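You operate a simulated robot arm through the tools that you are given. There is no shell and no other tool. Be economical: measure what you need, move in short steps, check, and stop when the job is done.

You are at the controls of a simulated robot arm. One attempt, no reset.

Task
Swap the grey roll on the stand for the white one and shut the catch.
Fine: the grey roll goes on the dryer. Where these are worked on the way, their far stop is far enough and under half their travel is too little: yellow catch of the stand.

The check looks at the end state, three seconds after you hand in, the way a careful person would. Anything else that was tipped, shoved, dropped, spilled or broken makes it a failure.

Robot
A 7-joint arm with a two-finger parallel gripper, fixed in place. Base frame: the origin is at the foot of the arm, x ahead of it, y to its left, z up; the work surface is at about z = 0. Readings come in mm, degrees, newtons and seconds.
With the tool pointing down near the work surface it reaches from about 240 to 620 mm from the base axis. Its first joint turns from -66.0 to 66.0 degrees. Payload 2.6 kg.
Tool frame: the origin (TCP) lies between the finger pads and is the grasp point; the fingertips stand 30 mm ahead of it; z points along the fingers, y is the line along which they close. The gripper opens to 94 mm. The fingers are 28 mm wide and 10 mm thick; the gripper's body (50 by 96 mm) begins 55 mm behind the TCP.
Orientation is that of the tool frame in the base frame, as [roll, pitch, yaw] about the fixed x, y, z axes, in that order (R = Rz(yaw) Ry(pitch) Rx(roll)). With the fingers straight down and closing along the base's y, the tool's x points along the base's -x, its y along +y and its z along -z.

Tools
- The arm moves only by the tool apply_moves. Its argument "deltas" is a list of rows, each an object of numbers (a shift or turn left out is 0, a gripper value left out holds the last): "x", "y", "z": the shift along the tool's x, y, z in units of 400 mm (1.0 is 400 mm); "ax", "ay", "az": the turn, a rotation vector about the tool's x, y, z in units of 120 degrees (1.0 is 120 degrees); "grip": the gripper command, from -1 (shut) to 1 (fully open), values between in proportion. In form: [{"x": .., "y": .., "z": .., "ax": .., "ay": .., "az": .., "grip": ..}, ...]. A call has 1 to 20 rows; each row is the pose to reach, as a shift and turn from the pose commanded when the call began, along the tool's axes at that moment. A call with a number of a shift or a turn outside -1 to 1 is refused whole. Rows are played at 5 a second. More than 50 mm and 8.6 degrees between two rows, or a gripper value outside its range, and nothing of the call is played. A pose out of reach is approached as far as the arm can. The call stops where the force on the tool passes 60 N (or 10 N more than at its start, if that is more) or the arm is blocked; 0.2 s more then pass. Each finger travels about 72 mm/s and halts on what it meets, pressing with about 31 N; the grip force reading is that of the motor and also rises with nothing between the fingers. The clock runs only during rows and for 0.2 s after the last one: add rows that repeat a pose to give the fingers time. The reply holds the time, the measured pose of the TCP, the force on the tool along the base axes, the opening and the grip force, in the units named above and with some noise, with the torque about the TCP (base axes, N m) and any sound that the robot's microphone picked up.
- Cameras (640 x 400 px; columns grow to the right, rows downward): "scene" is fixed at [3.2, 413, 567.5]; the picture's right is [-0.97, -0.24, 0.00], its down [-0.13, 0.53, -0.84] and it looks along [0.21, -0.81, -0.54] (base axes); focal length 290 px, centre (320, 200). "wrist" rides on the gripper at [76, 14, -102] in the tool frame; the picture's right is [-0.18, 0.98, 0.00], its down [-0.75, -0.14, -0.64] and it looks along [-0.63, -0.12, 0.77] (tool axes); focal length 243 px, centre (320, 200). There is no depth. A picture from a camera that has moved, and an enlarged one, comes with that camera's place and axes in the base frame and with its lens.
- get_image(camera): a new picture of that camera. It takes no simulated time.
- zoom(camera, box): a new picture of the part [left, top, right, bottom] of that camera's present view, enlarged. It takes no simulated time.
- hand_in(): hands the job in; it is judged then, once.

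Go step by step. Nothing tells you positions but the pictures and the camera data: compare them with the known pose of the tool, close in by small moves and look again before you grip or let go. The budget is 120 turns and 84 pictures, counting those below and the enlarged ones. Unless the task says otherwise, let go and move clear before handing in, and close with one line.

The tools are called by a JSON object that holds its "fn" and its "kwargs". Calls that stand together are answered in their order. apply_moves: Moves the arm, as the interface text tells. Its arguments: {"type":"object","properties":{"deltas":{"type":"array"}},"required":["deltas"]} The other tools are called the same way: get_image (camera) takes a picture; zoom (camera, box) takes an enlarged picture of a part of a camera's view; hand_in () hands the job in.

At the start:

```text
clock: 0.0
tool_pos: [342.3, -92.3, 400.7]
orientation: [180.0, 0.0, 180.0]
force: [0.4, -0.5, 0.3]
wrist_torque: [0.02, -0.01, 0.0]
width: 94.3
finger_force: 0.1
```

scene: 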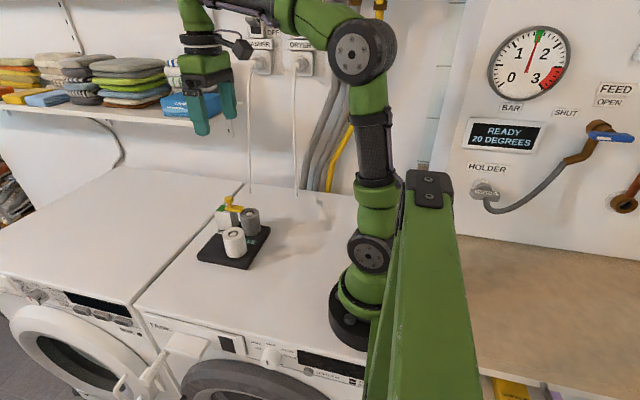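
wrist: 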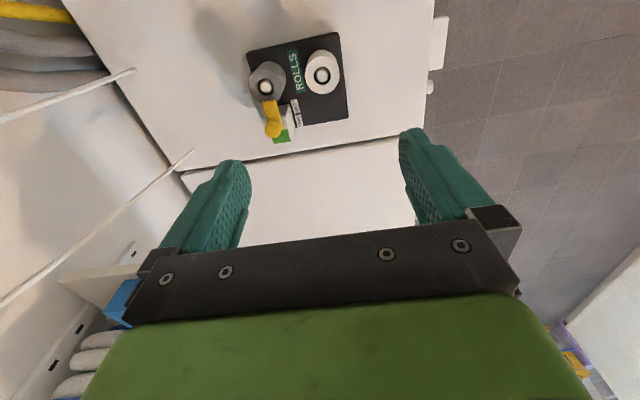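

I see a small black stand on the dryer with a grey roll, a white roll and a yellow catch. I'll look closer first.

{"fn": "zoom", "kwargs": {"camera": "scene", "box": [180, 180, 290, 280]}}

{"fn": "zoom", "kwargs": {"camera": "wrist", "box": [230, 20, 370, 150]}}

```text
4.00 times, centred on (235, 230) of scene
camera zoom: at [3.2, 413.0, 567.5], right [-0.97, -0.24, 0.0], down [-0.13, 0.53, -0.84], along [0.21, -0.81, -0.54], focal length 1159 px, centre (660, 80)
```

zoom: 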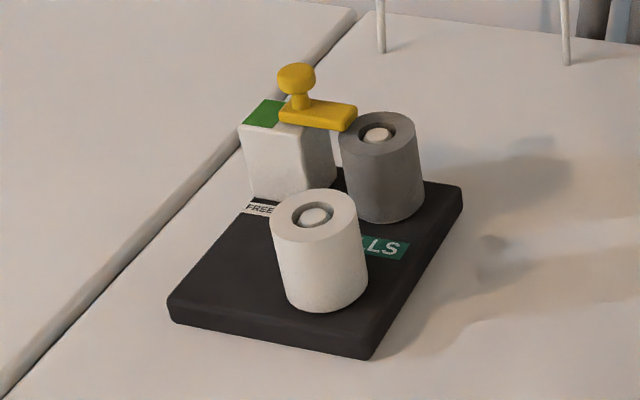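

```text
3.08 times, centred on (300, 85) of wrist
camera zoom: at [266.3, -78.4, 503.2], right [0.18, 0.98, 0.0], down [0.75, -0.14, 0.64], along [0.63, -0.12, -0.77], focal length 746 px, centre (382, 554)
```

zoom: 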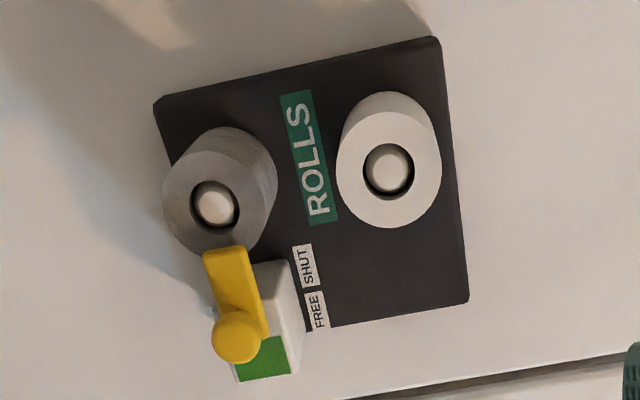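

{"fn": "apply_moves", "kwargs": {"deltas": [{"x": -0.02, "y": -0.03, "z": 0.1}, {"x": -0.03, "y": -0.06, "z": 0.2}, {"x": -0.04, "y": -0.09, "z": 0.3}, {"x": -0.05, "y": -0.125, "z": 0.375}, {"x": -0.05, "y": -0.125, "z": 0.375}]}}

{"fn": "get_image", "kwargs": {"camera": "wrist"}}

{"fn": "zoom", "kwargs": {"camera": "scene", "box": [140, 10, 340, 135]}}

```text
clock: 1.2
tool_pos: [362.3, -144.5, 252.3]
orientation: [-180.0, 0.0, 180.0]
force: [0.0, -0.1, 0.6]
wrist_torque: [0.01, 0.02, 0.03]
width: 94.3
finger_force: 0.1
```

```text
79 pictures are left
camera wrist: at [286.4, -129.8, 354.6], right [0.18, 0.98, 0.0], down [0.75, -0.14, 0.64], along [0.63, -0.12, -0.77], focal length 243 px, centre (320, 200)
```

wrist: 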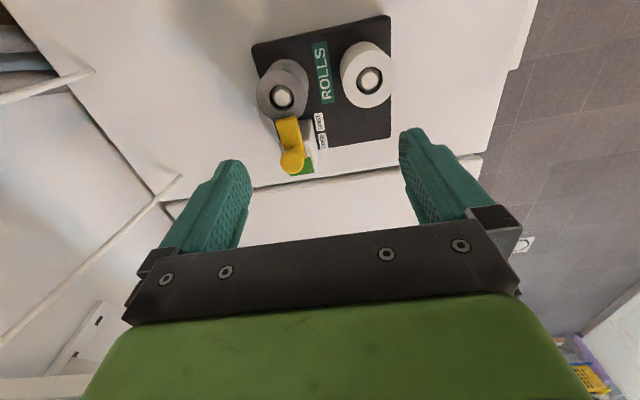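

```text
3.20 times, centred on (240, 72) of scene
camera zoom: at [3.2, 413.0, 567.5], right [-0.97, -0.24, 0.0], down [-0.13, 0.53, -0.84], along [0.21, -0.81, -0.54], focal length 927 px, centre (576, 608)
```

zoom: 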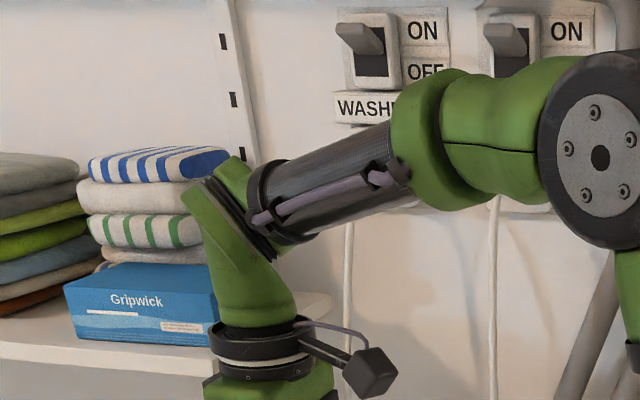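

{"fn": "zoom", "kwargs": {"camera": "wrist", "box": [240, 10, 400, 180]}}

{"fn": "zoom", "kwargs": {"camera": "scene", "box": [200, 185, 280, 235]}}

```text
2.35 times, centred on (320, 95) of wrist
camera zoom: at [286.4, -129.8, 354.6], right [0.18, 0.98, 0.0], down [0.75, -0.14, 0.64], along [0.63, -0.12, -0.77], focal length 571 px, centre (320, 447)
```

zoom: 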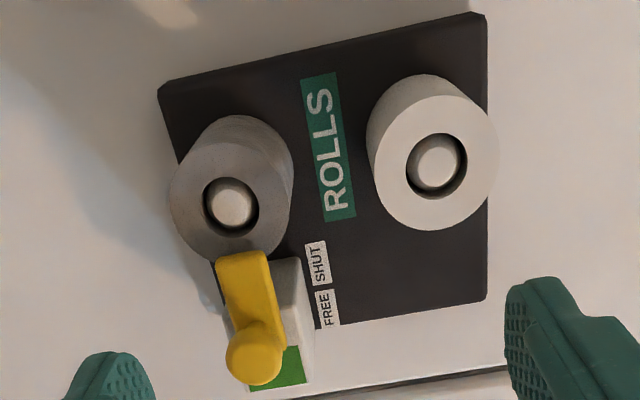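

```text
8.00 times, centred on (240, 210) of scene
camera zoom: at [3.2, 413.0, 567.5], right [-0.97, -0.24, 0.0], down [-0.13, 0.53, -0.84], along [0.21, -0.81, -0.54], focal length 2318 px, centre (960, 120)
```

zoom: 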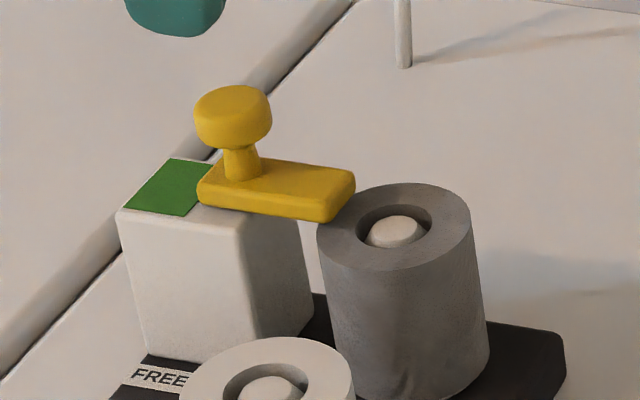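

{"fn": "apply_moves", "kwargs": {"deltas": [{"x": -0.06, "y": -0.05, "z": 0.05, "grip": 0.2}, {"x": -0.1275, "y": -0.0975, "z": 0.09}, {"x": -0.1275, "y": -0.0975, "z": 0.15}, {"x": -0.1275, "y": -0.0975, "z": 0.15}]}}

{"fn": "get_image", "kwargs": {"camera": "wrist"}}

{"fn": "zoom", "kwargs": {"camera": "scene", "box": [170, 150, 290, 225]}}

```text
clock: 2.2
tool_pos: [412.5, -183.1, 190.7]
orientation: [180.0, 0.0, -180.0]
force: [0.6, 0.4, -0.2]
wrist_torque: [0.01, -0.03, -0.03]
width: 56.6
finger_force: 0.0
```

```text
75 pictures are left
camera wrist: at [337.0, -168.3, 292.7], right [0.18, 0.98, 0.0], down [0.75, -0.14, 0.64], along [0.63, -0.12, -0.77], focal length 243 px, centre (320, 200)
```

wrist: 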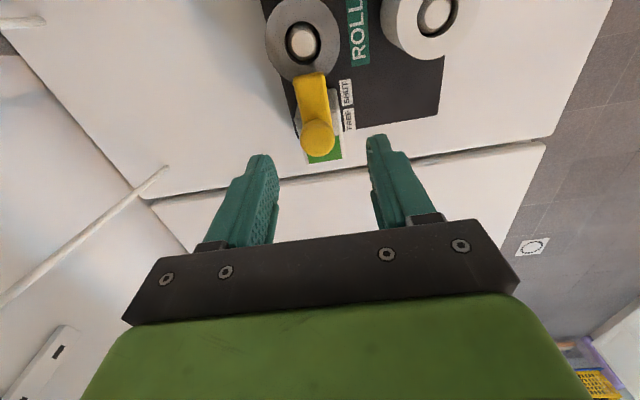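

```text
5.33 times, centred on (230, 188) of scene
camera zoom: at [3.2, 413.0, 567.5], right [-0.97, -0.24, 0.0], down [-0.13, 0.53, -0.84], along [0.21, -0.81, -0.54], focal length 1545 px, centre (800, 267)
```

zoom: 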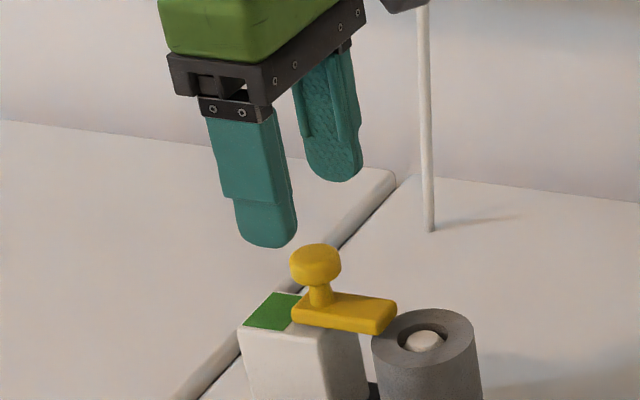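

Knob top is at about (411, -184, 132), confirmed from several views. I'll lower so the fingertips straddle the knob and close on it.

{"fn": "apply_moves", "kwargs": {"deltas": [{"x": 0.003, "y": -0.002, "z": 0.06, "grip": 0.1}, {"x": 0.003, "y": -0.002, "z": 0.105}, {"x": 0.003, "y": -0.002, "z": 0.105}]}}

{"fn": "zoom", "kwargs": {"camera": "wrist", "box": [200, 20, 440, 240]}}

{"fn": "zoom", "kwargs": {"camera": "scene", "box": [180, 160, 280, 222]}}

```text
clock: 3.0
tool_pos: [412.5, -182.7, 150.2]
orientation: [-180.0, 0.0, -180.0]
force: [-0.2, 0.3, 0.4]
wrist_torque: [-0.02, 0.0, -0.01]
width: 51.7
finger_force: 0.1
```

```text
1.82 times, centred on (320, 130) of wrist
camera zoom: at [335.8, -168.9, 251.4], right [0.18, 0.98, 0.0], down [0.75, -0.14, 0.64], along [0.63, -0.12, -0.77], focal length 441 px, centre (320, 327)
```

zoom: 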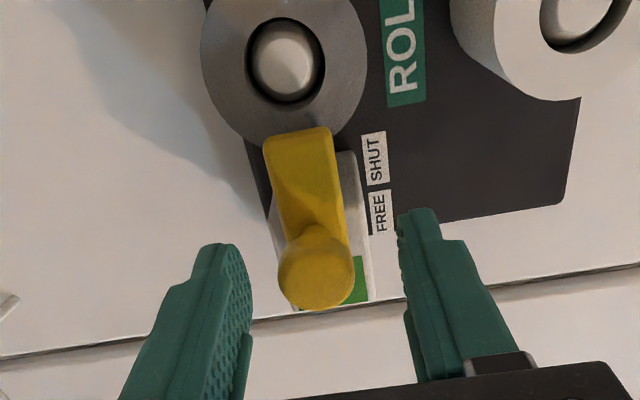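

```text
6.40 times, centred on (230, 191) of scene
camera zoom: at [3.2, 413.0, 567.5], right [-0.97, -0.24, 0.0], down [-0.13, 0.53, -0.84], along [0.21, -0.81, -0.54], focal length 1854 px, centre (896, 258)
```

zoom: 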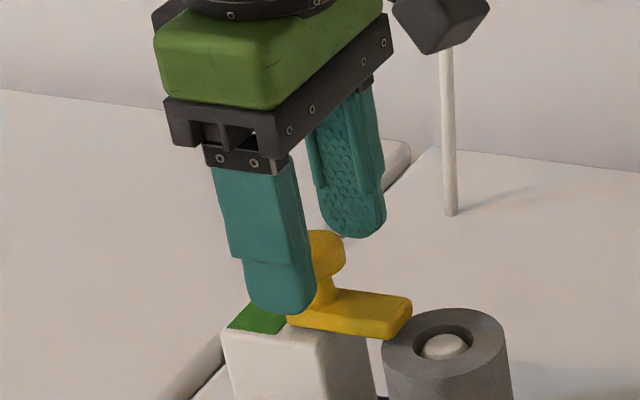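

{"fn": "apply_moves", "kwargs": {"deltas": [{"x": 0.006, "y": -0.004, "z": 0.002, "grip": 0.1}, {"x": 0.006, "y": -0.004, "z": 0.002, "grip": -0.3}, {"x": 0.006, "y": -0.004, "z": 0.002, "grip": -0.6}, {"x": 0.006, "y": -0.004, "z": 0.002, "grip": -0.6}, {"x": 0.006, "y": -0.004, "z": 0.002, "grip": -0.6}]}}

{"fn": "zoom", "kwargs": {"camera": "wrist", "box": [200, 20, 440, 240]}}

```text
clock: 4.2
tool_pos: [408.8, -185.3, 148.0]
orientation: [-179.9, 0.0, -180.0]
force: [0.3, -3.8, 0.6]
wrist_torque: [-0.14, -0.03, 0.0]
width: 24.6
finger_force: 30.6
```

```text
1.82 times, centred on (320, 130) of wrist
camera zoom: at [332.7, -170.8, 250.6], right [0.18, 0.98, 0.0], down [0.75, -0.14, 0.64], along [0.63, -0.12, -0.77], focal length 441 px, centre (320, 327)
```

zoom: 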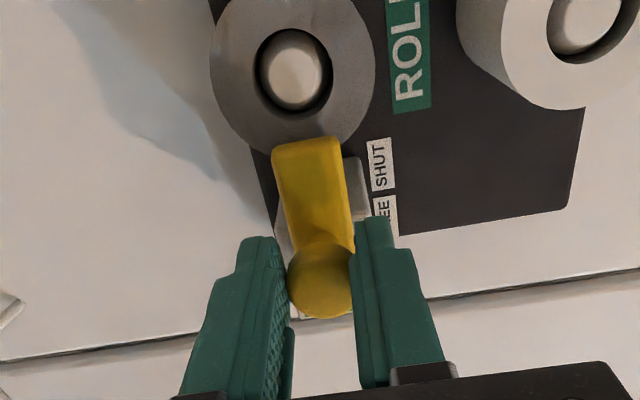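

{"fn": "apply_moves", "kwargs": {"deltas": [{"x": -0.01}, {"x": -0.02}, {"x": -0.03}, {"x": -0.03}]}}

```text
clock: 5.2
tool_pos: [422.4, -183.7, 148.1]
orientation: [-179.9, 0.1, 179.9]
force: [-0.5, -6.5, -0.7]
wrist_torque: [-0.18, -0.1, -0.07]
width: 24.6
finger_force: 31.3
```

{"fn": "apply_moves", "kwargs": {"deltas": [{"x": -0.01, "y": -0.002}, {"x": -0.02, "y": -0.004}, {"x": -0.03, "y": -0.005}, {"x": -0.03, "y": -0.005}]}}

{"fn": "zoom", "kwargs": {"camera": "wrist", "box": [200, 0, 440, 220]}}

{"fn": "zoom", "kwargs": {"camera": "scene", "box": [180, 180, 280, 242]}}

```text
clock: 6.2
tool_pos: [432.6, -184.1, 148.6]
orientation: [180.0, 0.0, -179.9]
force: [-0.7, -2.1, -0.3]
wrist_torque: [-0.09, -0.09, -0.02]
width: 24.3
finger_force: 30.3
```

```text
1.82 times, centred on (320, 110) of wrist
camera zoom: at [357.2, -171.2, 250.6], right [0.18, 0.98, 0.0], down [0.75, -0.14, 0.64], along [0.63, -0.12, -0.77], focal length 441 px, centre (320, 364)
```

zoom: 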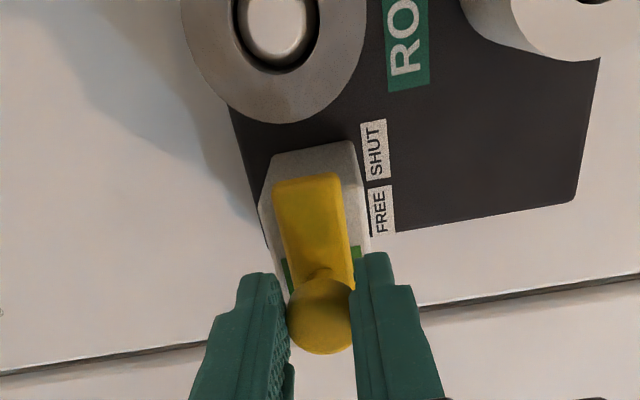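

```text
6.40 times, centred on (230, 211) of scene
camera zoom: at [3.2, 413.0, 567.5], right [-0.97, -0.24, 0.0], down [-0.13, 0.53, -0.84], along [0.21, -0.81, -0.55], focal length 1854 px, centre (896, 130)
```

zoom: 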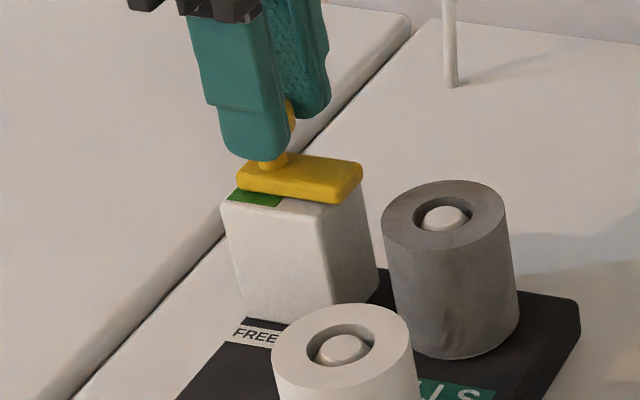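

{"fn": "apply_moves", "kwargs": {"deltas": [{"x": -0.008}, {"x": -0.016, "y": -0.001}, {"x": -0.02, "y": -0.001}, {"x": -0.02, "y": -0.001}]}}

```text
clock: 7.2
tool_pos: [439.2, -184.3, 149.8]
orientation: [180.0, -0.1, 179.9]
force: [-23.4, 8.9, 13.8]
wrist_torque: [0.22, 0.65, 0.1]
width: 24.5
finger_force: 31.1
```

The catch hit its far stop at about 30 mm travel. I'll ease off, release and rise.

{"fn": "apply_moves", "kwargs": {"deltas": [{"x": 0.003, "z": 0.001}, {"x": 0.003, "z": 0.001, "grip": 0.1}, {"x": 0.003, "z": 0.001, "grip": 0.1}, {"x": 0.003, "z": -0.06}, {"x": 0.06, "z": -0.14}, {"x": 0.15, "z": -0.2}, {"x": 0.21, "z": -0.2, "grip": 0.6}, {"x": 0.21, "z": -0.2}]}}

{"fn": "get_image", "kwargs": {"camera": "wrist"}}

{"fn": "zoom", "kwargs": {"camera": "scene", "box": [180, 175, 300, 275]}}

```text
clock: 9.0
tool_pos: [356.0, -184.4, 229.7]
orientation: [-180.0, 0.0, 180.0]
force: [-0.2, 0.3, 0.0]
wrist_torque: [0.02, -0.01, 0.0]
width: 75.1
finger_force: 0.1
```

```text
68 pictures are left
camera wrist: at [280.6, -169.8, 330.5], right [0.18, 0.98, 0.0], down [0.75, -0.14, 0.64], along [0.63, -0.12, -0.77], focal length 243 px, centre (320, 200)
```

wrist: 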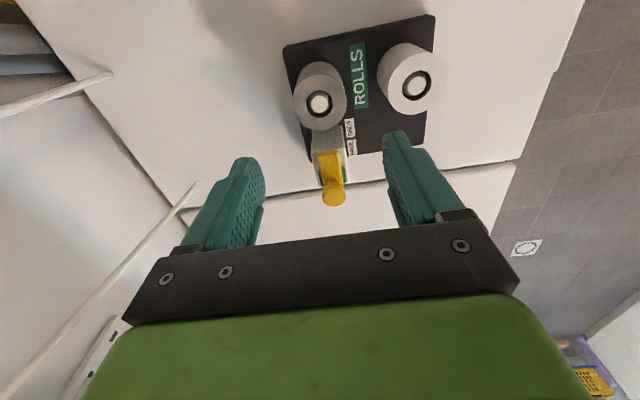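

```text
4.00 times, centred on (240, 225) of scene
camera zoom: at [3.2, 413.0, 567.5], right [-0.97, -0.24, 0.0], down [-0.13, 0.53, -0.84], along [0.21, -0.81, -0.54], focal length 1159 px, centre (640, 100)
```

zoom: 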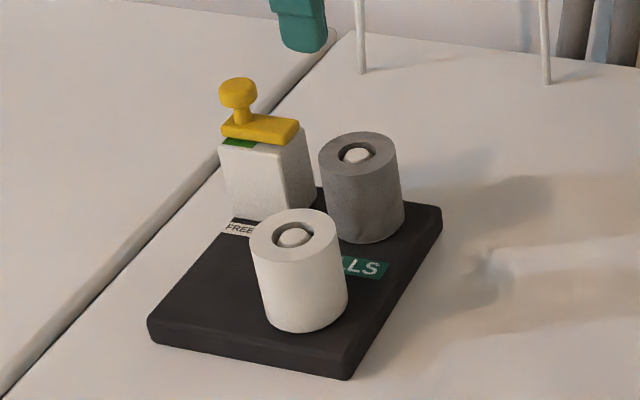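

Triangulating from all the wrist views, the grey roll is at about (360, -186) with its top near z = 84, and the white one at about (360, -93). I'll descend to just above the grey roll and check.

{"fn": "apply_moves", "kwargs": {"deltas": [{"x": -0.01, "y": -0.004, "z": 0.1, "grip": 0.6}, {"x": -0.01, "y": -0.004, "z": 0.2}, {"x": -0.01, "y": -0.004, "z": 0.26}, {"x": -0.01, "y": -0.004, "z": 0.26}]}}

{"fn": "get_image", "kwargs": {"camera": "wrist"}}

{"fn": "zoom", "kwargs": {"camera": "scene", "box": [190, 170, 300, 260]}}

```text
clock: 10.0
tool_pos: [360.8, -187.0, 123.6]
orientation: [-180.0, 0.0, -180.0]
force: [0.1, -0.1, -0.2]
wrist_torque: [-0.02, 0.0, 0.01]
width: 75.3
finger_force: 0.0
```

```text
66 pictures are left
camera wrist: at [284.9, -173.3, 225.2], right [0.18, 0.98, 0.0], down [0.75, -0.14, 0.64], along [0.63, -0.12, -0.77], focal length 243 px, centre (320, 200)
```

wrist: 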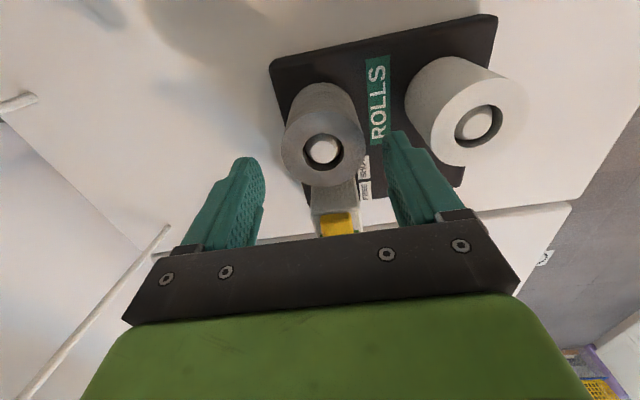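

```text
4.44 times, centred on (245, 215) of scene
camera zoom: at [3.2, 413.0, 567.5], right [-0.97, -0.24, 0.0], down [-0.13, 0.53, -0.84], along [0.21, -0.81, -0.54], focal length 1288 px, centre (653, 133)
```

zoom: 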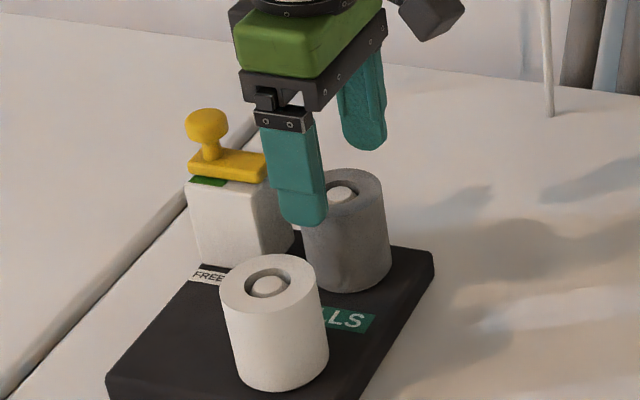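

{"fn": "apply_moves", "kwargs": {"deltas": [{"x": 0.002, "y": 0.003, "z": 0.07}, {"x": 0.002, "y": 0.003, "z": 0.12}, {"x": 0.002, "y": 0.003, "z": 0.14}, {"x": 0.002, "y": 0.003, "z": 0.14}]}}

{"fn": "zoom", "kwargs": {"camera": "scene", "box": [190, 170, 300, 260]}}

{"fn": "get_image", "kwargs": {"camera": "wrist"}}

```text
clock: 11.0
tool_pos: [359.7, -187.6, 67.8]
orientation: [179.9, 0.0, 180.0]
force: [0.9, -0.2, 0.6]
wrist_torque: [0.02, -0.01, -0.01]
width: 75.4
finger_force: 0.0
```

```text
4.44 times, centred on (245, 215) of scene
camera zoom: at [3.2, 413.0, 567.5], right [-0.97, -0.24, 0.0], down [-0.13, 0.53, -0.84], along [0.21, -0.81, -0.54], focal length 1288 px, centre (653, 133)
```

zoom: 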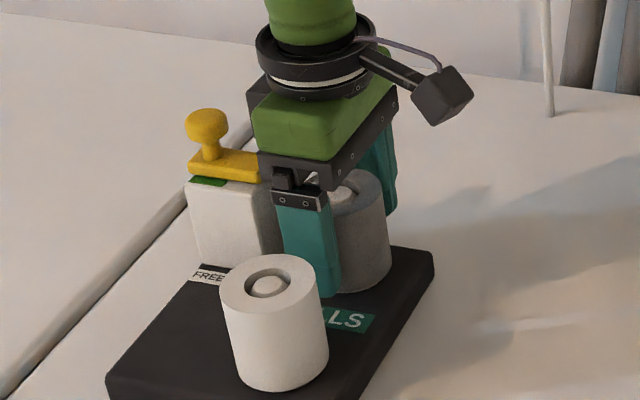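

```text
63 pictures are left
camera wrist: at [283.8, -173.1, 170.1], right [0.18, 0.98, 0.0], down [0.75, -0.14, 0.64], along [0.63, -0.12, -0.77], focal length 243 px, centre (320, 200)
```

wrist: 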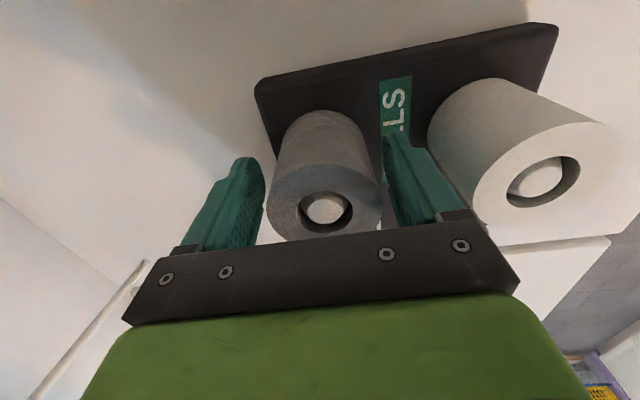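

{"fn": "apply_moves", "kwargs": {"deltas": [{"y": 0.003, "grip": 0.4}, {"y": 0.003, "grip": 0.1}, {"y": 0.003, "grip": -0.1}, {"y": 0.003, "grip": -0.1}, {"y": 0.003, "grip": -0.1}]}}

```text
clock: 12.2
tool_pos: [360.7, -186.1, 69.3]
orientation: [179.9, 0.0, -180.0]
force: [-0.4, 0.1, 0.1]
wrist_torque: [0.03, -0.01, -0.04]
width: 53.4
finger_force: 30.8
```

Gripped at 53 mm. I'll lift straight up.

{"fn": "apply_moves", "kwargs": {"deltas": [{"z": -0.03}, {"z": -0.08}, {"z": -0.14}, {"z": -0.2}, {"z": -0.23}, {"z": -0.23}]}}

{"fn": "zoom", "kwargs": {"camera": "scene", "box": [170, 150, 300, 260]}}

```text
clock: 13.6
tool_pos: [359.1, -183.8, 160.4]
orientation: [-179.9, 0.0, 180.0]
force: [0.4, 0.3, -0.4]
wrist_torque: [-0.02, 0.0, 0.0]
width: 53.4
finger_force: 31.1
```

```text
3.64 times, centred on (235, 205) of scene
camera zoom: at [3.2, 413.0, 567.5], right [-0.97, -0.24, 0.0], down [-0.13, 0.53, -0.84], along [0.21, -0.81, -0.54], focal length 1054 px, centre (629, 182)
```

zoom: 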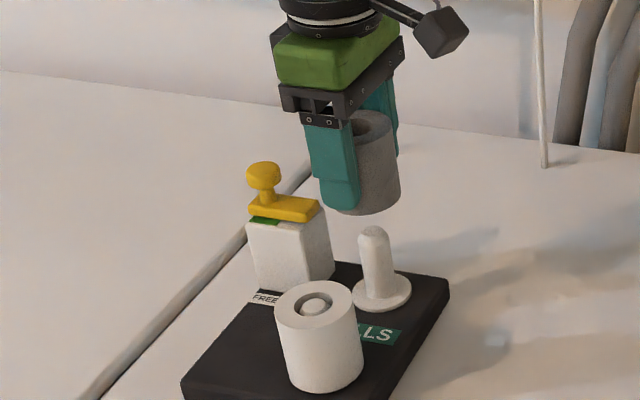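

{"fn": "apply_moves", "kwargs": {"deltas": [{"z": -0.04, "y": 0.03}, {"z": -0.05, "y": 0.12}, {"z": -0.05, "y": 0.21}, {"z": -0.05, "y": 0.3, "x": -0.01}, {"z": -0.05, "y": 0.4, "x": -0.02}, {"z": -0.05, "y": 0.48, "x": -0.03}, {"z": -0.05, "y": 0.52, "x": -0.04}, {"z": -0.05, "y": 0.52, "x": -0.04}]}}

{"fn": "get_image", "kwargs": {"camera": "scene"}}

{"fn": "get_image", "kwargs": {"camera": "wrist"}}

```text
clock: 15.4
tool_pos: [378.0, 21.7, 180.7]
orientation: [-180.0, -0.1, 180.0]
force: [-0.3, 0.1, 0.5]
wrist_torque: [-0.04, -0.03, -0.01]
width: 53.5
finger_force: 30.9
```

```text
61 pictures are left
```

scene: 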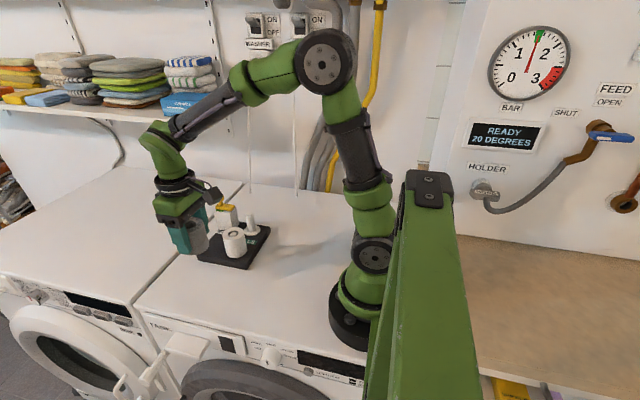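

```text
60 pictures are left
camera wrist: at [301.6, 36.2, 281.9], right [0.18, 0.98, 0.0], down [0.75, -0.14, 0.64], along [0.63, -0.12, -0.77], focal length 243 px, centre (320, 200)
```

wrist: 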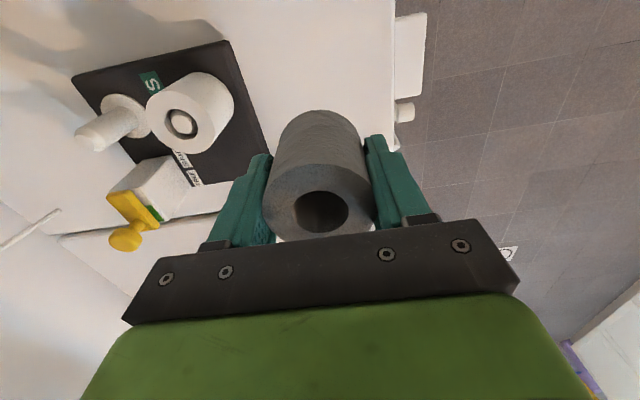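

{"fn": "zoom", "kwargs": {"camera": "scene", "box": [0, 260, 380, 400]}}

```text
1.68 times, centred on (190, 330) of scene
camera zoom: at [3.2, 413.0, 567.5], right [-0.97, -0.24, 0.0], down [-0.13, 0.53, -0.84], along [0.21, -0.81, -0.54], focal length 488 px, centre (539, -19)
```

zoom: 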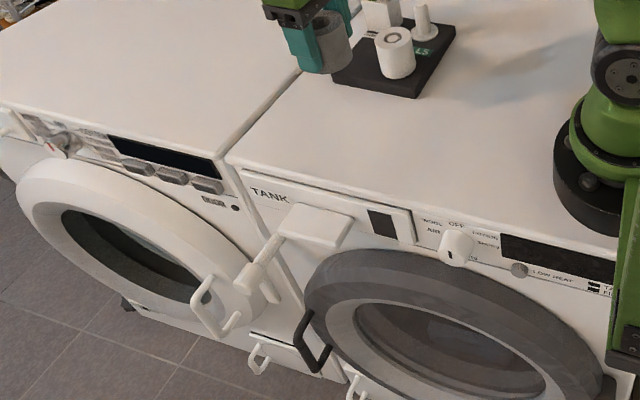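

The right machine (tank, low heat) is the dryer. I'll lower the grey roll here.

{"fn": "apply_moves", "kwargs": {"deltas": [{"z": 0.1}, {"z": 0.2}, {"z": 0.27}, {"z": 0.31}, {"z": 0.31}]}}

{"fn": "zoom", "kwargs": {"camera": "scene", "box": [130, 210, 290, 330]}}

```text
clock: 16.6
tool_pos: [377.8, 21.7, 56.7]
orientation: [-179.9, 0.0, 180.0]
force: [0.5, 0.5, -0.5]
wrist_torque: [0.01, 0.01, -0.02]
width: 53.4
finger_force: 30.8
```

```text
3.33 times, centred on (210, 270) of scene
camera zoom: at [3.2, 413.0, 567.5], right [-0.97, -0.24, 0.0], down [-0.13, 0.53, -0.84], along [0.21, -0.81, -0.54], focal length 966 px, centre (687, -33)
```

zoom: 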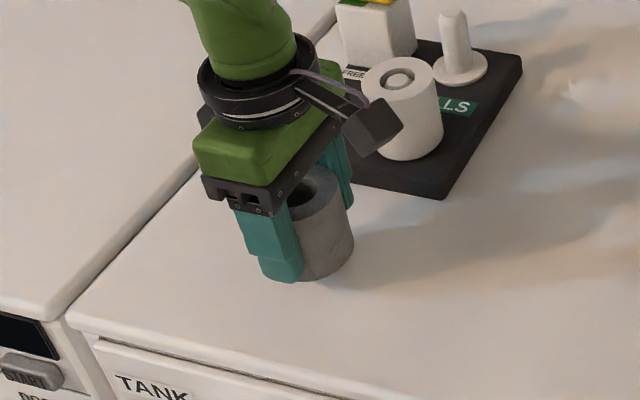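

{"fn": "apply_moves", "kwargs": {"deltas": [{"z": 0.008}, {"z": 0.016}, {"z": 0.022}, {"z": 0.022}]}}

```text
clock: 17.6
tool_pos: [377.2, 23.1, 47.8]
orientation: [180.0, 0.0, 180.0]
force: [0.9, -0.1, -0.7]
wrist_torque: [-0.01, -0.02, -0.04]
width: 53.2
finger_force: 31.1
```

{"fn": "apply_moves", "kwargs": {"deltas": [{"z": 0.005}, {"z": 0.01}, {"z": 0.015}, {"z": 0.015}]}}

{"fn": "zoom", "kwargs": {"camera": "scene", "box": [170, 240, 250, 300]}}

```text
clock: 18.6
tool_pos: [377.0, 22.9, 40.6]
orientation: [179.9, 0.0, -180.0]
force: [1.0, 0.4, -0.4]
wrist_torque: [-0.01, 0.04, 0.02]
width: 53.3
finger_force: 30.7
```

```text
6.67 times, centred on (210, 270) of scene
camera zoom: at [3.2, 413.0, 567.5], right [-0.97, -0.24, 0.0], down [-0.13, 0.53, -0.84], along [0.21, -0.81, -0.54], focal length 1931 px, centre (1053, -267)
```

zoom: 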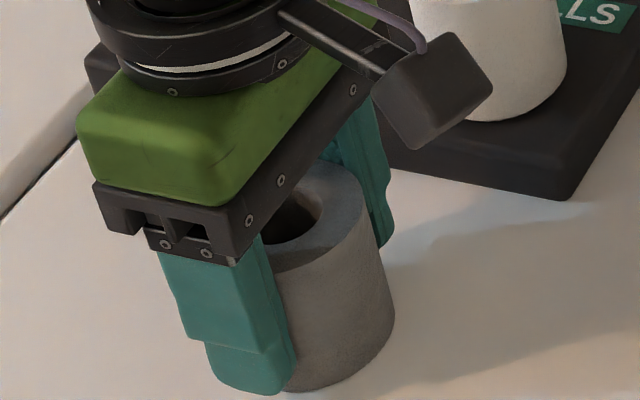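

{"fn": "apply_moves", "kwargs": {"deltas": [{"z": 0.003}, {"z": 0.006}, {"z": 0.009}, {"z": 0.011}, {"z": 0.011}]}}

```text
clock: 19.8
tool_pos: [378.9, 22.7, 35.8]
orientation: [-180.0, 0.4, -179.9]
force: [1.8, 0.2, 19.3]
wrist_torque: [0.04, -0.06, -0.03]
width: 53.6
finger_force: 30.5
```

Contact with the dryer top. I'll ease up a little, release and rise.

{"fn": "apply_moves", "kwargs": {"deltas": [{"z": -0.003}, {"z": -0.003, "grip": 0.2}, {"z": -0.003, "grip": 0.5}, {"z": -0.003, "grip": 0.5}, {"z": -0.06}, {"z": -0.16}, {"z": -0.27}, {"z": -0.35}, {"z": -0.35}]}}

{"fn": "zoom", "kwargs": {"camera": "scene", "box": [130, 190, 290, 310]}}

```text
clock: 21.8
tool_pos: [376.8, 22.4, 180.4]
orientation: [-179.9, 0.0, -180.0]
force: [-0.8, 0.7, -0.1]
wrist_torque: [-0.02, -0.03, 0.0]
width: 70.6
finger_force: 0.0
```

```text
3.33 times, centred on (210, 250) of scene
camera zoom: at [3.2, 413.0, 567.5], right [-0.97, -0.24, 0.0], down [-0.13, 0.53, -0.84], along [0.21, -0.81, -0.54], focal length 966 px, centre (687, 33)
```

zoom: 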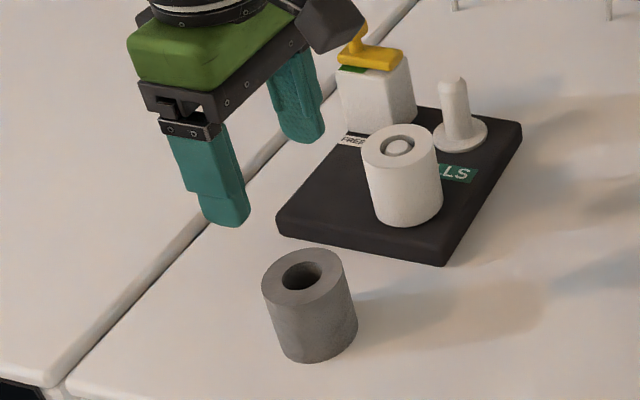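

Grey stands well on the dryer. Now over the white roll.

{"fn": "apply_moves", "kwargs": {"deltas": [{"x": 0.01, "y": -0.1}, {"x": 0.03, "y": -0.2, "grip": 0.6}, {"x": 0.044, "y": -0.289}, {"x": 0.044, "y": -0.289, "z": 0.1}, {"x": 0.044, "y": -0.289, "z": 0.1}]}}

{"fn": "get_image", "kwargs": {"camera": "wrist"}}

{"fn": "zoom", "kwargs": {"camera": "scene", "box": [170, 170, 290, 260]}}

```text
clock: 23.0
tool_pos: [358.9, -93.6, 138.5]
orientation: [180.0, 0.0, 180.0]
force: [0.4, 0.2, 0.4]
wrist_torque: [-0.01, 0.0, -0.01]
width: 75.2
finger_force: 0.0
```

```text
55 pictures are left
camera wrist: at [283.9, -80.0, 239.2], right [0.18, 0.98, 0.0], down [0.75, -0.14, 0.64], along [0.63, -0.12, -0.77], focal length 243 px, centre (320, 200)
```

wrist: 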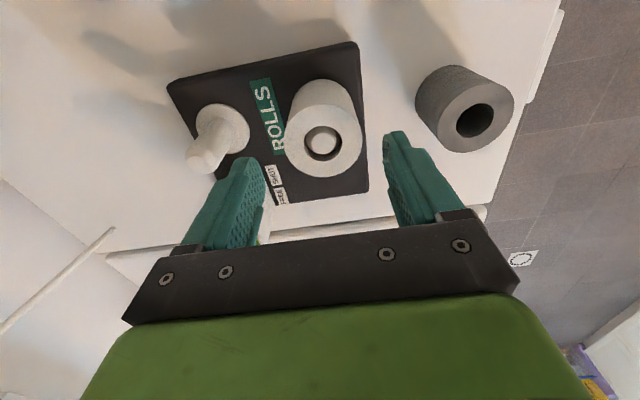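

```text
4.44 times, centred on (230, 215) of scene
camera zoom: at [3.2, 413.0, 567.5], right [-0.97, -0.24, 0.0], down [-0.13, 0.53, -0.84], along [0.21, -0.81, -0.54], focal length 1288 px, centre (720, 133)
```

zoom: 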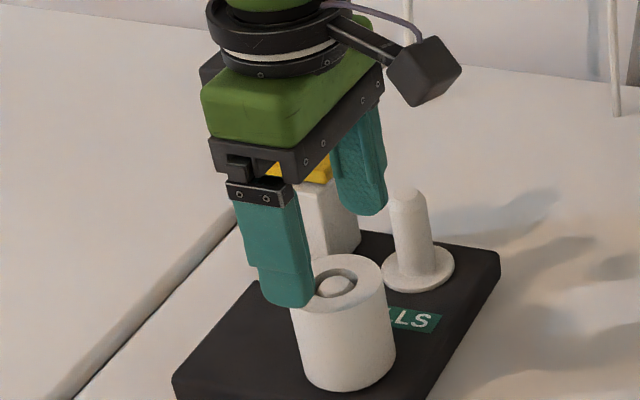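

{"fn": "apply_moves", "kwargs": {"deltas": [{"x": 0.003, "y": 0.005, "z": 0.07}, {"x": 0.003, "y": 0.005, "z": 0.14}, {"x": 0.003, "y": 0.005, "z": 0.172}, {"x": 0.003, "y": 0.005, "z": 0.172}]}}

{"fn": "get_image", "kwargs": {"camera": "wrist"}}

```text
clock: 24.0
tool_pos: [358.4, -90.2, 69.2]
orientation: [180.0, 0.0, -180.0]
force: [0.4, 0.9, 0.7]
wrist_torque: [-0.03, 0.0, 0.0]
width: 75.2
finger_force: 0.1
```

```text
53 pictures are left
camera wrist: at [282.3, -76.3, 169.9], right [0.18, 0.98, 0.0], down [0.75, -0.14, 0.64], along [0.63, -0.12, -0.77], focal length 243 px, centre (320, 200)
```

wrist: 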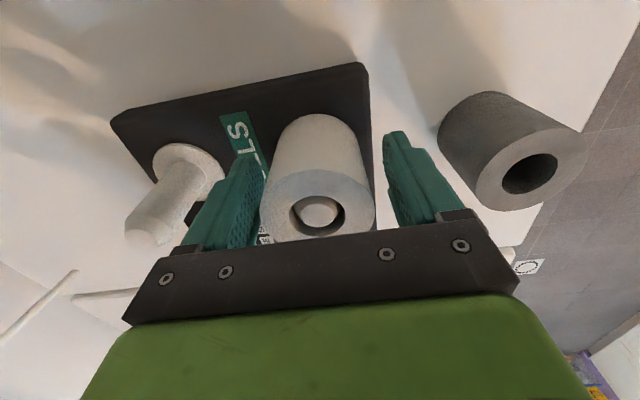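

{"fn": "apply_moves", "kwargs": {"deltas": [{"y": -0.003, "grip": 0.4}, {"y": -0.003, "grip": 0.1}, {"y": -0.003, "grip": -0.1}, {"y": -0.003, "grip": -0.1}, {"y": -0.003, "grip": -0.1}]}}

```text
clock: 25.2
tool_pos: [358.5, -92.3, 68.4]
orientation: [-180.0, 0.0, 180.0]
force: [0.9, 0.9, 0.1]
wrist_torque: [0.02, 0.03, -0.04]
width: 53.8
finger_force: 30.9
```

{"fn": "apply_moves", "kwargs": {"deltas": [{"z": -0.03}, {"z": -0.08}, {"z": -0.14}, {"z": -0.2}, {"z": -0.24}, {"z": -0.24}]}}

{"fn": "get_image", "kwargs": {"camera": "wrist"}}

{"fn": "zoom", "kwargs": {"camera": "scene", "box": [170, 170, 290, 260]}}

```text
clock: 26.6
tool_pos: [357.8, -90.7, 165.1]
orientation: [180.0, 0.1, -179.9]
force: [0.3, -0.5, -0.8]
wrist_torque: [-0.01, 0.03, 0.02]
width: 53.8
finger_force: 31.3
```

```text
52 pictures are left
camera wrist: at [281.5, -76.9, 266.9], right [0.18, 0.98, 0.0], down [0.75, -0.14, 0.64], along [0.63, -0.12, -0.77], focal length 243 px, centre (320, 200)
```

wrist: 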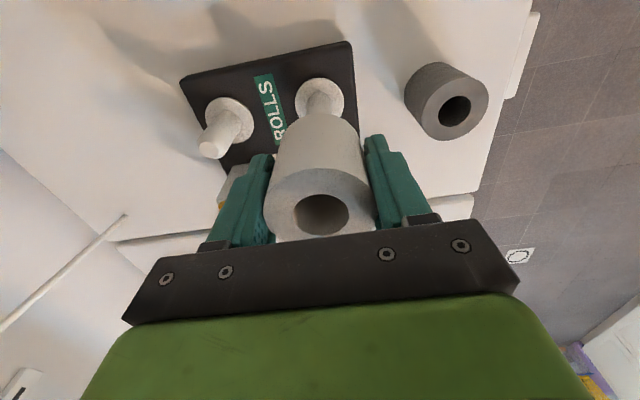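

```text
4.44 times, centred on (230, 215) of scene
camera zoom: at [3.2, 413.0, 567.5], right [-0.97, -0.24, 0.0], down [-0.13, 0.53, -0.84], along [0.21, -0.81, -0.54], focal length 1288 px, centre (720, 133)
```

zoom: 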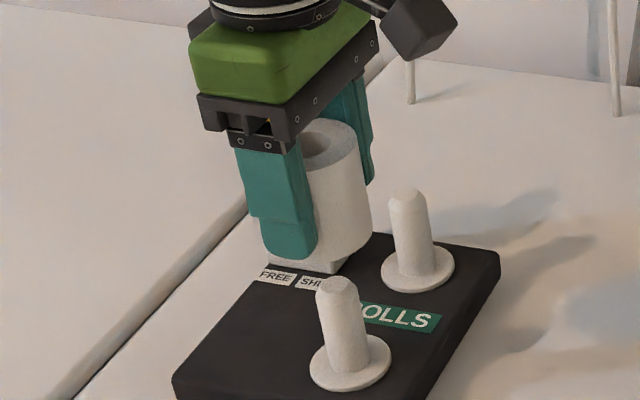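

{"fn": "apply_moves", "kwargs": {"deltas": [{"x": -0.001, "y": -0.08}, {"x": -0.002, "y": -0.16}, {"x": -0.003, "y": -0.235}, {"x": -0.003, "y": -0.235}, {"x": -0.003, "y": -0.235}]}}

{"fn": "get_image", "kwargs": {"camera": "wrist"}}

{"fn": "zoom", "kwargs": {"camera": "scene", "box": [190, 160, 290, 240]}}

```text
clock: 27.8
tool_pos: [360.0, -185.1, 163.9]
orientation: [180.0, 0.0, -180.0]
force: [0.1, 0.1, -0.2]
wrist_torque: [0.02, -0.02, 0.01]
width: 54.0
finger_force: 31.0
```

```text
50 pictures are left
camera wrist: at [283.9, -171.1, 265.5], right [0.18, 0.98, 0.0], down [0.75, -0.14, 0.64], along [0.63, -0.12, -0.77], focal length 243 px, centre (320, 200)
```

wrist: 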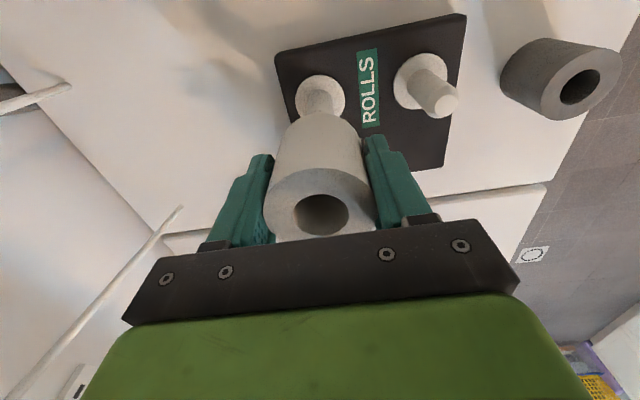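

```text
5.00 times, centred on (240, 200) of scene
camera zoom: at [3.2, 413.0, 567.5], right [-0.97, -0.24, 0.0], down [-0.13, 0.53, -0.84], along [0.21, -0.81, -0.54], focal length 1448 px, centre (720, 200)
```

zoom: 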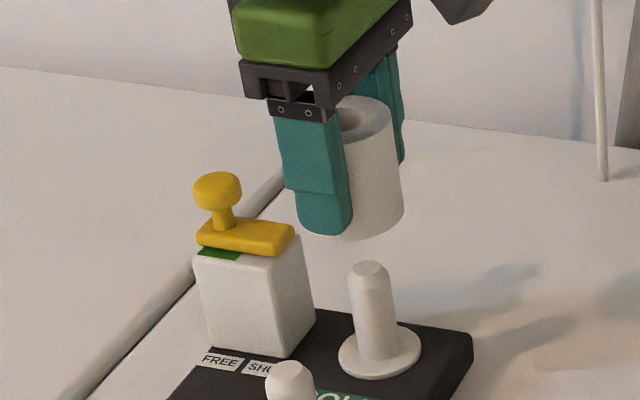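

{"fn": "apply_moves", "kwargs": {"deltas": [{"x": -0.003, "y": -0.003, "z": 0.05}, {"x": -0.003, "y": -0.003, "z": 0.09}, {"x": -0.003, "y": -0.003, "z": 0.09}]}}

{"fn": "zoom", "kwargs": {"camera": "wrist", "box": [240, 80, 400, 240]}}

{"fn": "zoom", "kwargs": {"camera": "scene", "box": [210, 170, 290, 240]}}

```text
clock: 28.6
tool_pos: [361.4, -186.8, 128.6]
orientation: [180.0, 0.0, -180.0]
force: [0.2, 1.1, -1.2]
wrist_torque: [-0.04, -0.02, -0.03]
width: 53.8
finger_force: 31.4
```

```text
2.50 times, centred on (320, 160) of wrist
camera zoom: at [285.0, -172.2, 230.2], right [0.18, 0.98, 0.0], down [0.75, -0.14, 0.64], along [0.63, -0.12, -0.77], focal length 606 px, centre (320, 300)
```

zoom: 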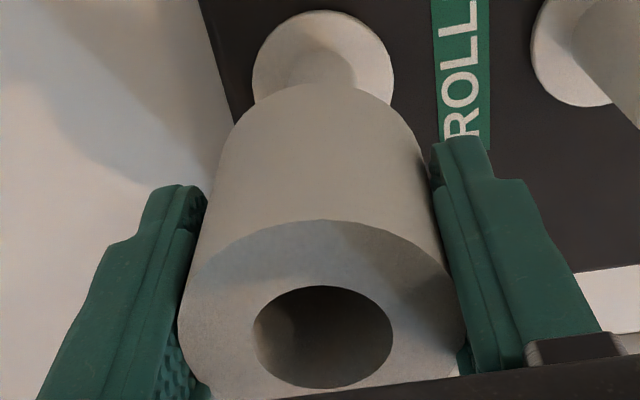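

```text
5.71 times, centred on (250, 205) of scene
camera zoom: at [3.2, 413.0, 567.5], right [-0.97, -0.24, 0.0], down [-0.13, 0.53, -0.84], along [0.21, -0.81, -0.54], focal length 1656 px, centre (720, 171)
```

zoom: 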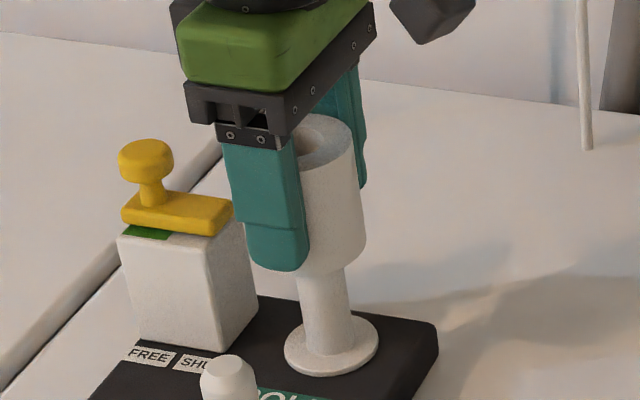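

The roll lines up over the pin. I'll lower it gently.

{"fn": "apply_moves", "kwargs": {"deltas": [{"z": 0.015}, {"z": 0.03}, {"z": 0.045}, {"z": 0.06}, {"z": 0.06}]}}

{"fn": "zoom", "kwargs": {"camera": "wrist", "box": [240, 80, 400, 240]}}

```text
clock: 29.8
tool_pos: [360.7, -186.5, 104.0]
orientation: [-179.9, 0.0, 179.9]
force: [-0.4, 4.6, 0.3]
wrist_torque: [0.12, 0.01, -0.01]
width: 53.5
finger_force: 30.7
```

```text
2.50 times, centred on (320, 160) of wrist
camera zoom: at [285.0, -172.5, 205.8], right [0.18, 0.98, 0.0], down [0.75, -0.14, 0.64], along [0.63, -0.12, -0.77], focal length 606 px, centre (320, 300)
```

zoom: 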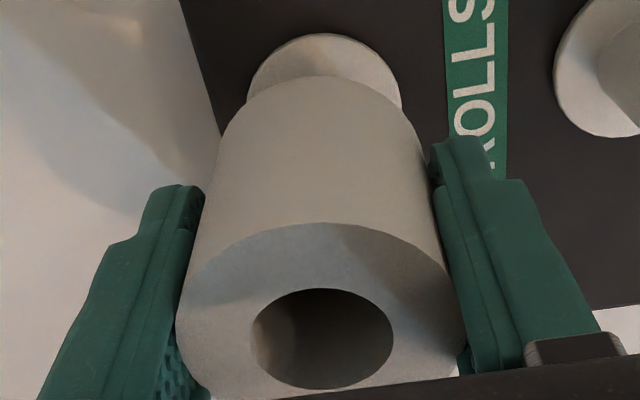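

{"fn": "apply_moves", "kwargs": {"deltas": [{"y": 0.003}, {"y": 0.003, "z": 0.015}, {"y": 0.003, "z": 0.03}, {"y": 0.003, "z": 0.045}, {"y": 0.003, "z": 0.06}, {"y": 0.003, "z": 0.07}, {"y": 0.003, "z": 0.07}]}}

```text
clock: 31.4
tool_pos: [359.6, -186.7, 75.7]
orientation: [-179.9, 0.0, -180.0]
force: [0.7, 2.2, 1.1]
wrist_torque: [0.0, 0.02, -0.02]
width: 53.7
finger_force: 30.8
```

Sliding freely on the pin. I'll lower the last few millimetres until it touches the flange.

{"fn": "apply_moves", "kwargs": {"deltas": [{"y": 0.001, "z": 0.006}, {"y": 0.001, "z": 0.012}, {"y": 0.001, "z": 0.017}, {"y": 0.001, "z": 0.021}, {"y": 0.001, "z": 0.021}]}}

{"fn": "zoom", "kwargs": {"camera": "scene", "box": [210, 180, 290, 250]}}

```text
clock: 32.6
tool_pos: [360.4, -186.2, 67.4]
orientation: [-180.0, 0.0, -180.0]
force: [-0.6, 0.2, -1.3]
wrist_torque: [-0.01, -0.01, 0.03]
width: 53.4
finger_force: 31.1
```

```text
5.71 times, centred on (250, 215) of scene
camera zoom: at [3.2, 413.0, 567.5], right [-0.97, -0.24, 0.0], down [-0.13, 0.53, -0.84], along [0.21, -0.81, -0.54], focal length 1656 px, centre (720, 114)
```

zoom: 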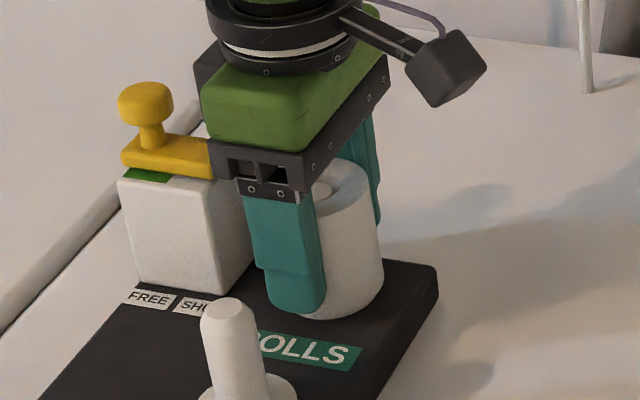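

{"fn": "apply_moves", "kwargs": {"deltas": [{"z": 0.002}, {"z": 0.004}, {"z": 0.005}, {"z": 0.005}]}}

```text
clock: 33.6
tool_pos: [360.6, -184.4, 67.1]
orientation: [-179.9, 0.2, -180.0]
force: [-6.6, 4.3, 25.5]
wrist_torque: [0.24, -0.25, 0.12]
width: 53.8
finger_force: 30.3
```

Seated (25 N upward). I'll ease off, release, and rise.

{"fn": "apply_moves", "kwargs": {"deltas": [{"z": -0.004}, {"z": -0.004, "grip": 0.2}, {"z": -0.004, "grip": 0.55}, {"z": -0.004, "grip": 0.55}, {"z": -0.06}, {"z": -0.15}, {"z": -0.26}, {"z": -0.32}, {"z": -0.32}]}}

{"fn": "get_image", "kwargs": {"camera": "wrist"}}

{"fn": "zoom", "kwargs": {"camera": "scene", "box": [190, 170, 290, 250]}}

```text
clock: 35.6
tool_pos: [361.5, -187.5, 195.0]
orientation: [-180.0, 0.0, 180.0]
force: [-0.6, 1.0, 0.1]
wrist_torque: [0.01, 0.02, -0.01]
width: 73.1
finger_force: 0.1
```

```text
44 pictures are left
camera wrist: at [285.0, -172.3, 296.8], right [0.18, 0.98, 0.0], down [0.75, -0.14, 0.64], along [0.63, -0.12, -0.77], focal length 243 px, centre (320, 200)
```

wrist: 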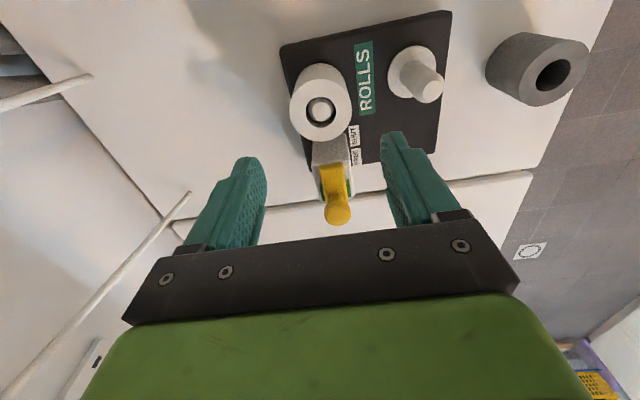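

```text
5.00 times, centred on (240, 210) of scene
camera zoom: at [3.2, 413.0, 567.5], right [-0.97, -0.24, 0.0], down [-0.13, 0.53, -0.84], along [0.21, -0.81, -0.54], focal length 1448 px, centre (720, 150)
```

zoom: 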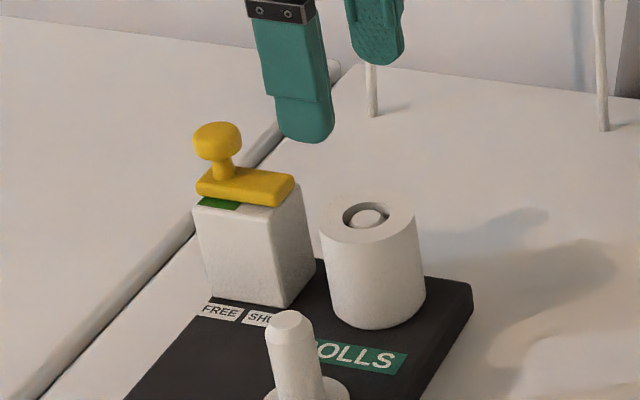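

White is seated. Now go back to the knob at about (438, -184.5).

{"fn": "apply_moves", "kwargs": {"deltas": [{"x": -0.1, "y": 0.004, "grip": 0.1}, {"x": -0.192, "y": 0.007}, {"x": -0.192, "y": 0.007, "z": 0.06}, {"x": -0.192, "y": 0.007, "z": 0.113}, {"x": -0.192, "y": 0.007, "z": 0.113}]}}

{"fn": "zoom", "kwargs": {"camera": "wrist", "box": [200, 20, 440, 240]}}

{"fn": "zoom", "kwargs": {"camera": "scene", "box": [180, 170, 280, 240]}}

```text
clock: 36.8
tool_pos: [437.0, -183.1, 147.3]
orientation: [-180.0, 0.0, 179.9]
force: [-0.6, 0.5, 0.4]
wrist_torque: [-0.02, 0.02, -0.02]
width: 51.5
finger_force: 0.0
```

```text
1.82 times, centred on (320, 130) of wrist
camera zoom: at [361.8, -170.1, 249.8], right [0.18, 0.98, 0.0], down [0.75, -0.14, 0.64], along [0.63, -0.12, -0.77], focal length 441 px, centre (320, 327)
```

zoom: 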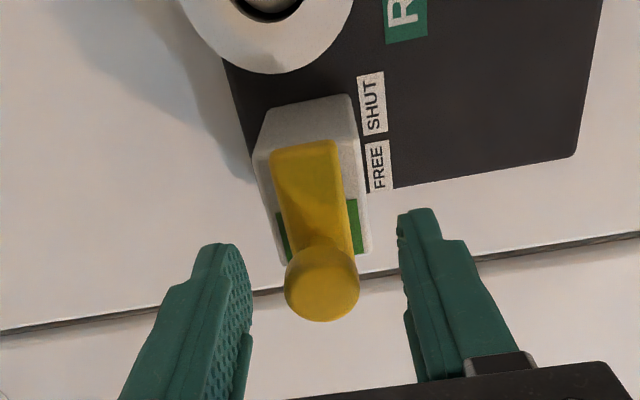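

```text
5.71 times, centred on (230, 205) of scene
camera zoom: at [3.2, 413.0, 567.5], right [-0.97, -0.24, 0.0], down [-0.13, 0.53, -0.84], along [0.21, -0.81, -0.54], focal length 1656 px, centre (834, 171)
```

zoom: 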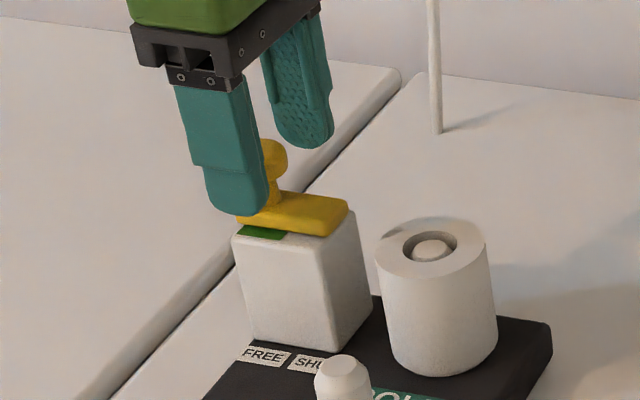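

{"fn": "apply_moves", "kwargs": {"deltas": [{"y": -0.003, "grip": -0.2}, {"y": -0.003, "grip": -0.6}, {"y": -0.003, "grip": -0.6}, {"y": -0.003, "grip": -0.6}, {"y": -0.003, "x": 0.01}, {"y": -0.003, "x": 0.02}, {"y": -0.003, "x": 0.03}, {"y": -0.003, "x": 0.04}, {"y": -0.003, "x": 0.04}]}}

```text
clock: 38.8
tool_pos: [420.6, -185.2, 149.2]
orientation: [180.0, 0.0, -179.9]
force: [-0.5, -2.6, -0.2]
wrist_torque: [-0.05, 0.03, -0.03]
width: 24.5
finger_force: 30.9
```

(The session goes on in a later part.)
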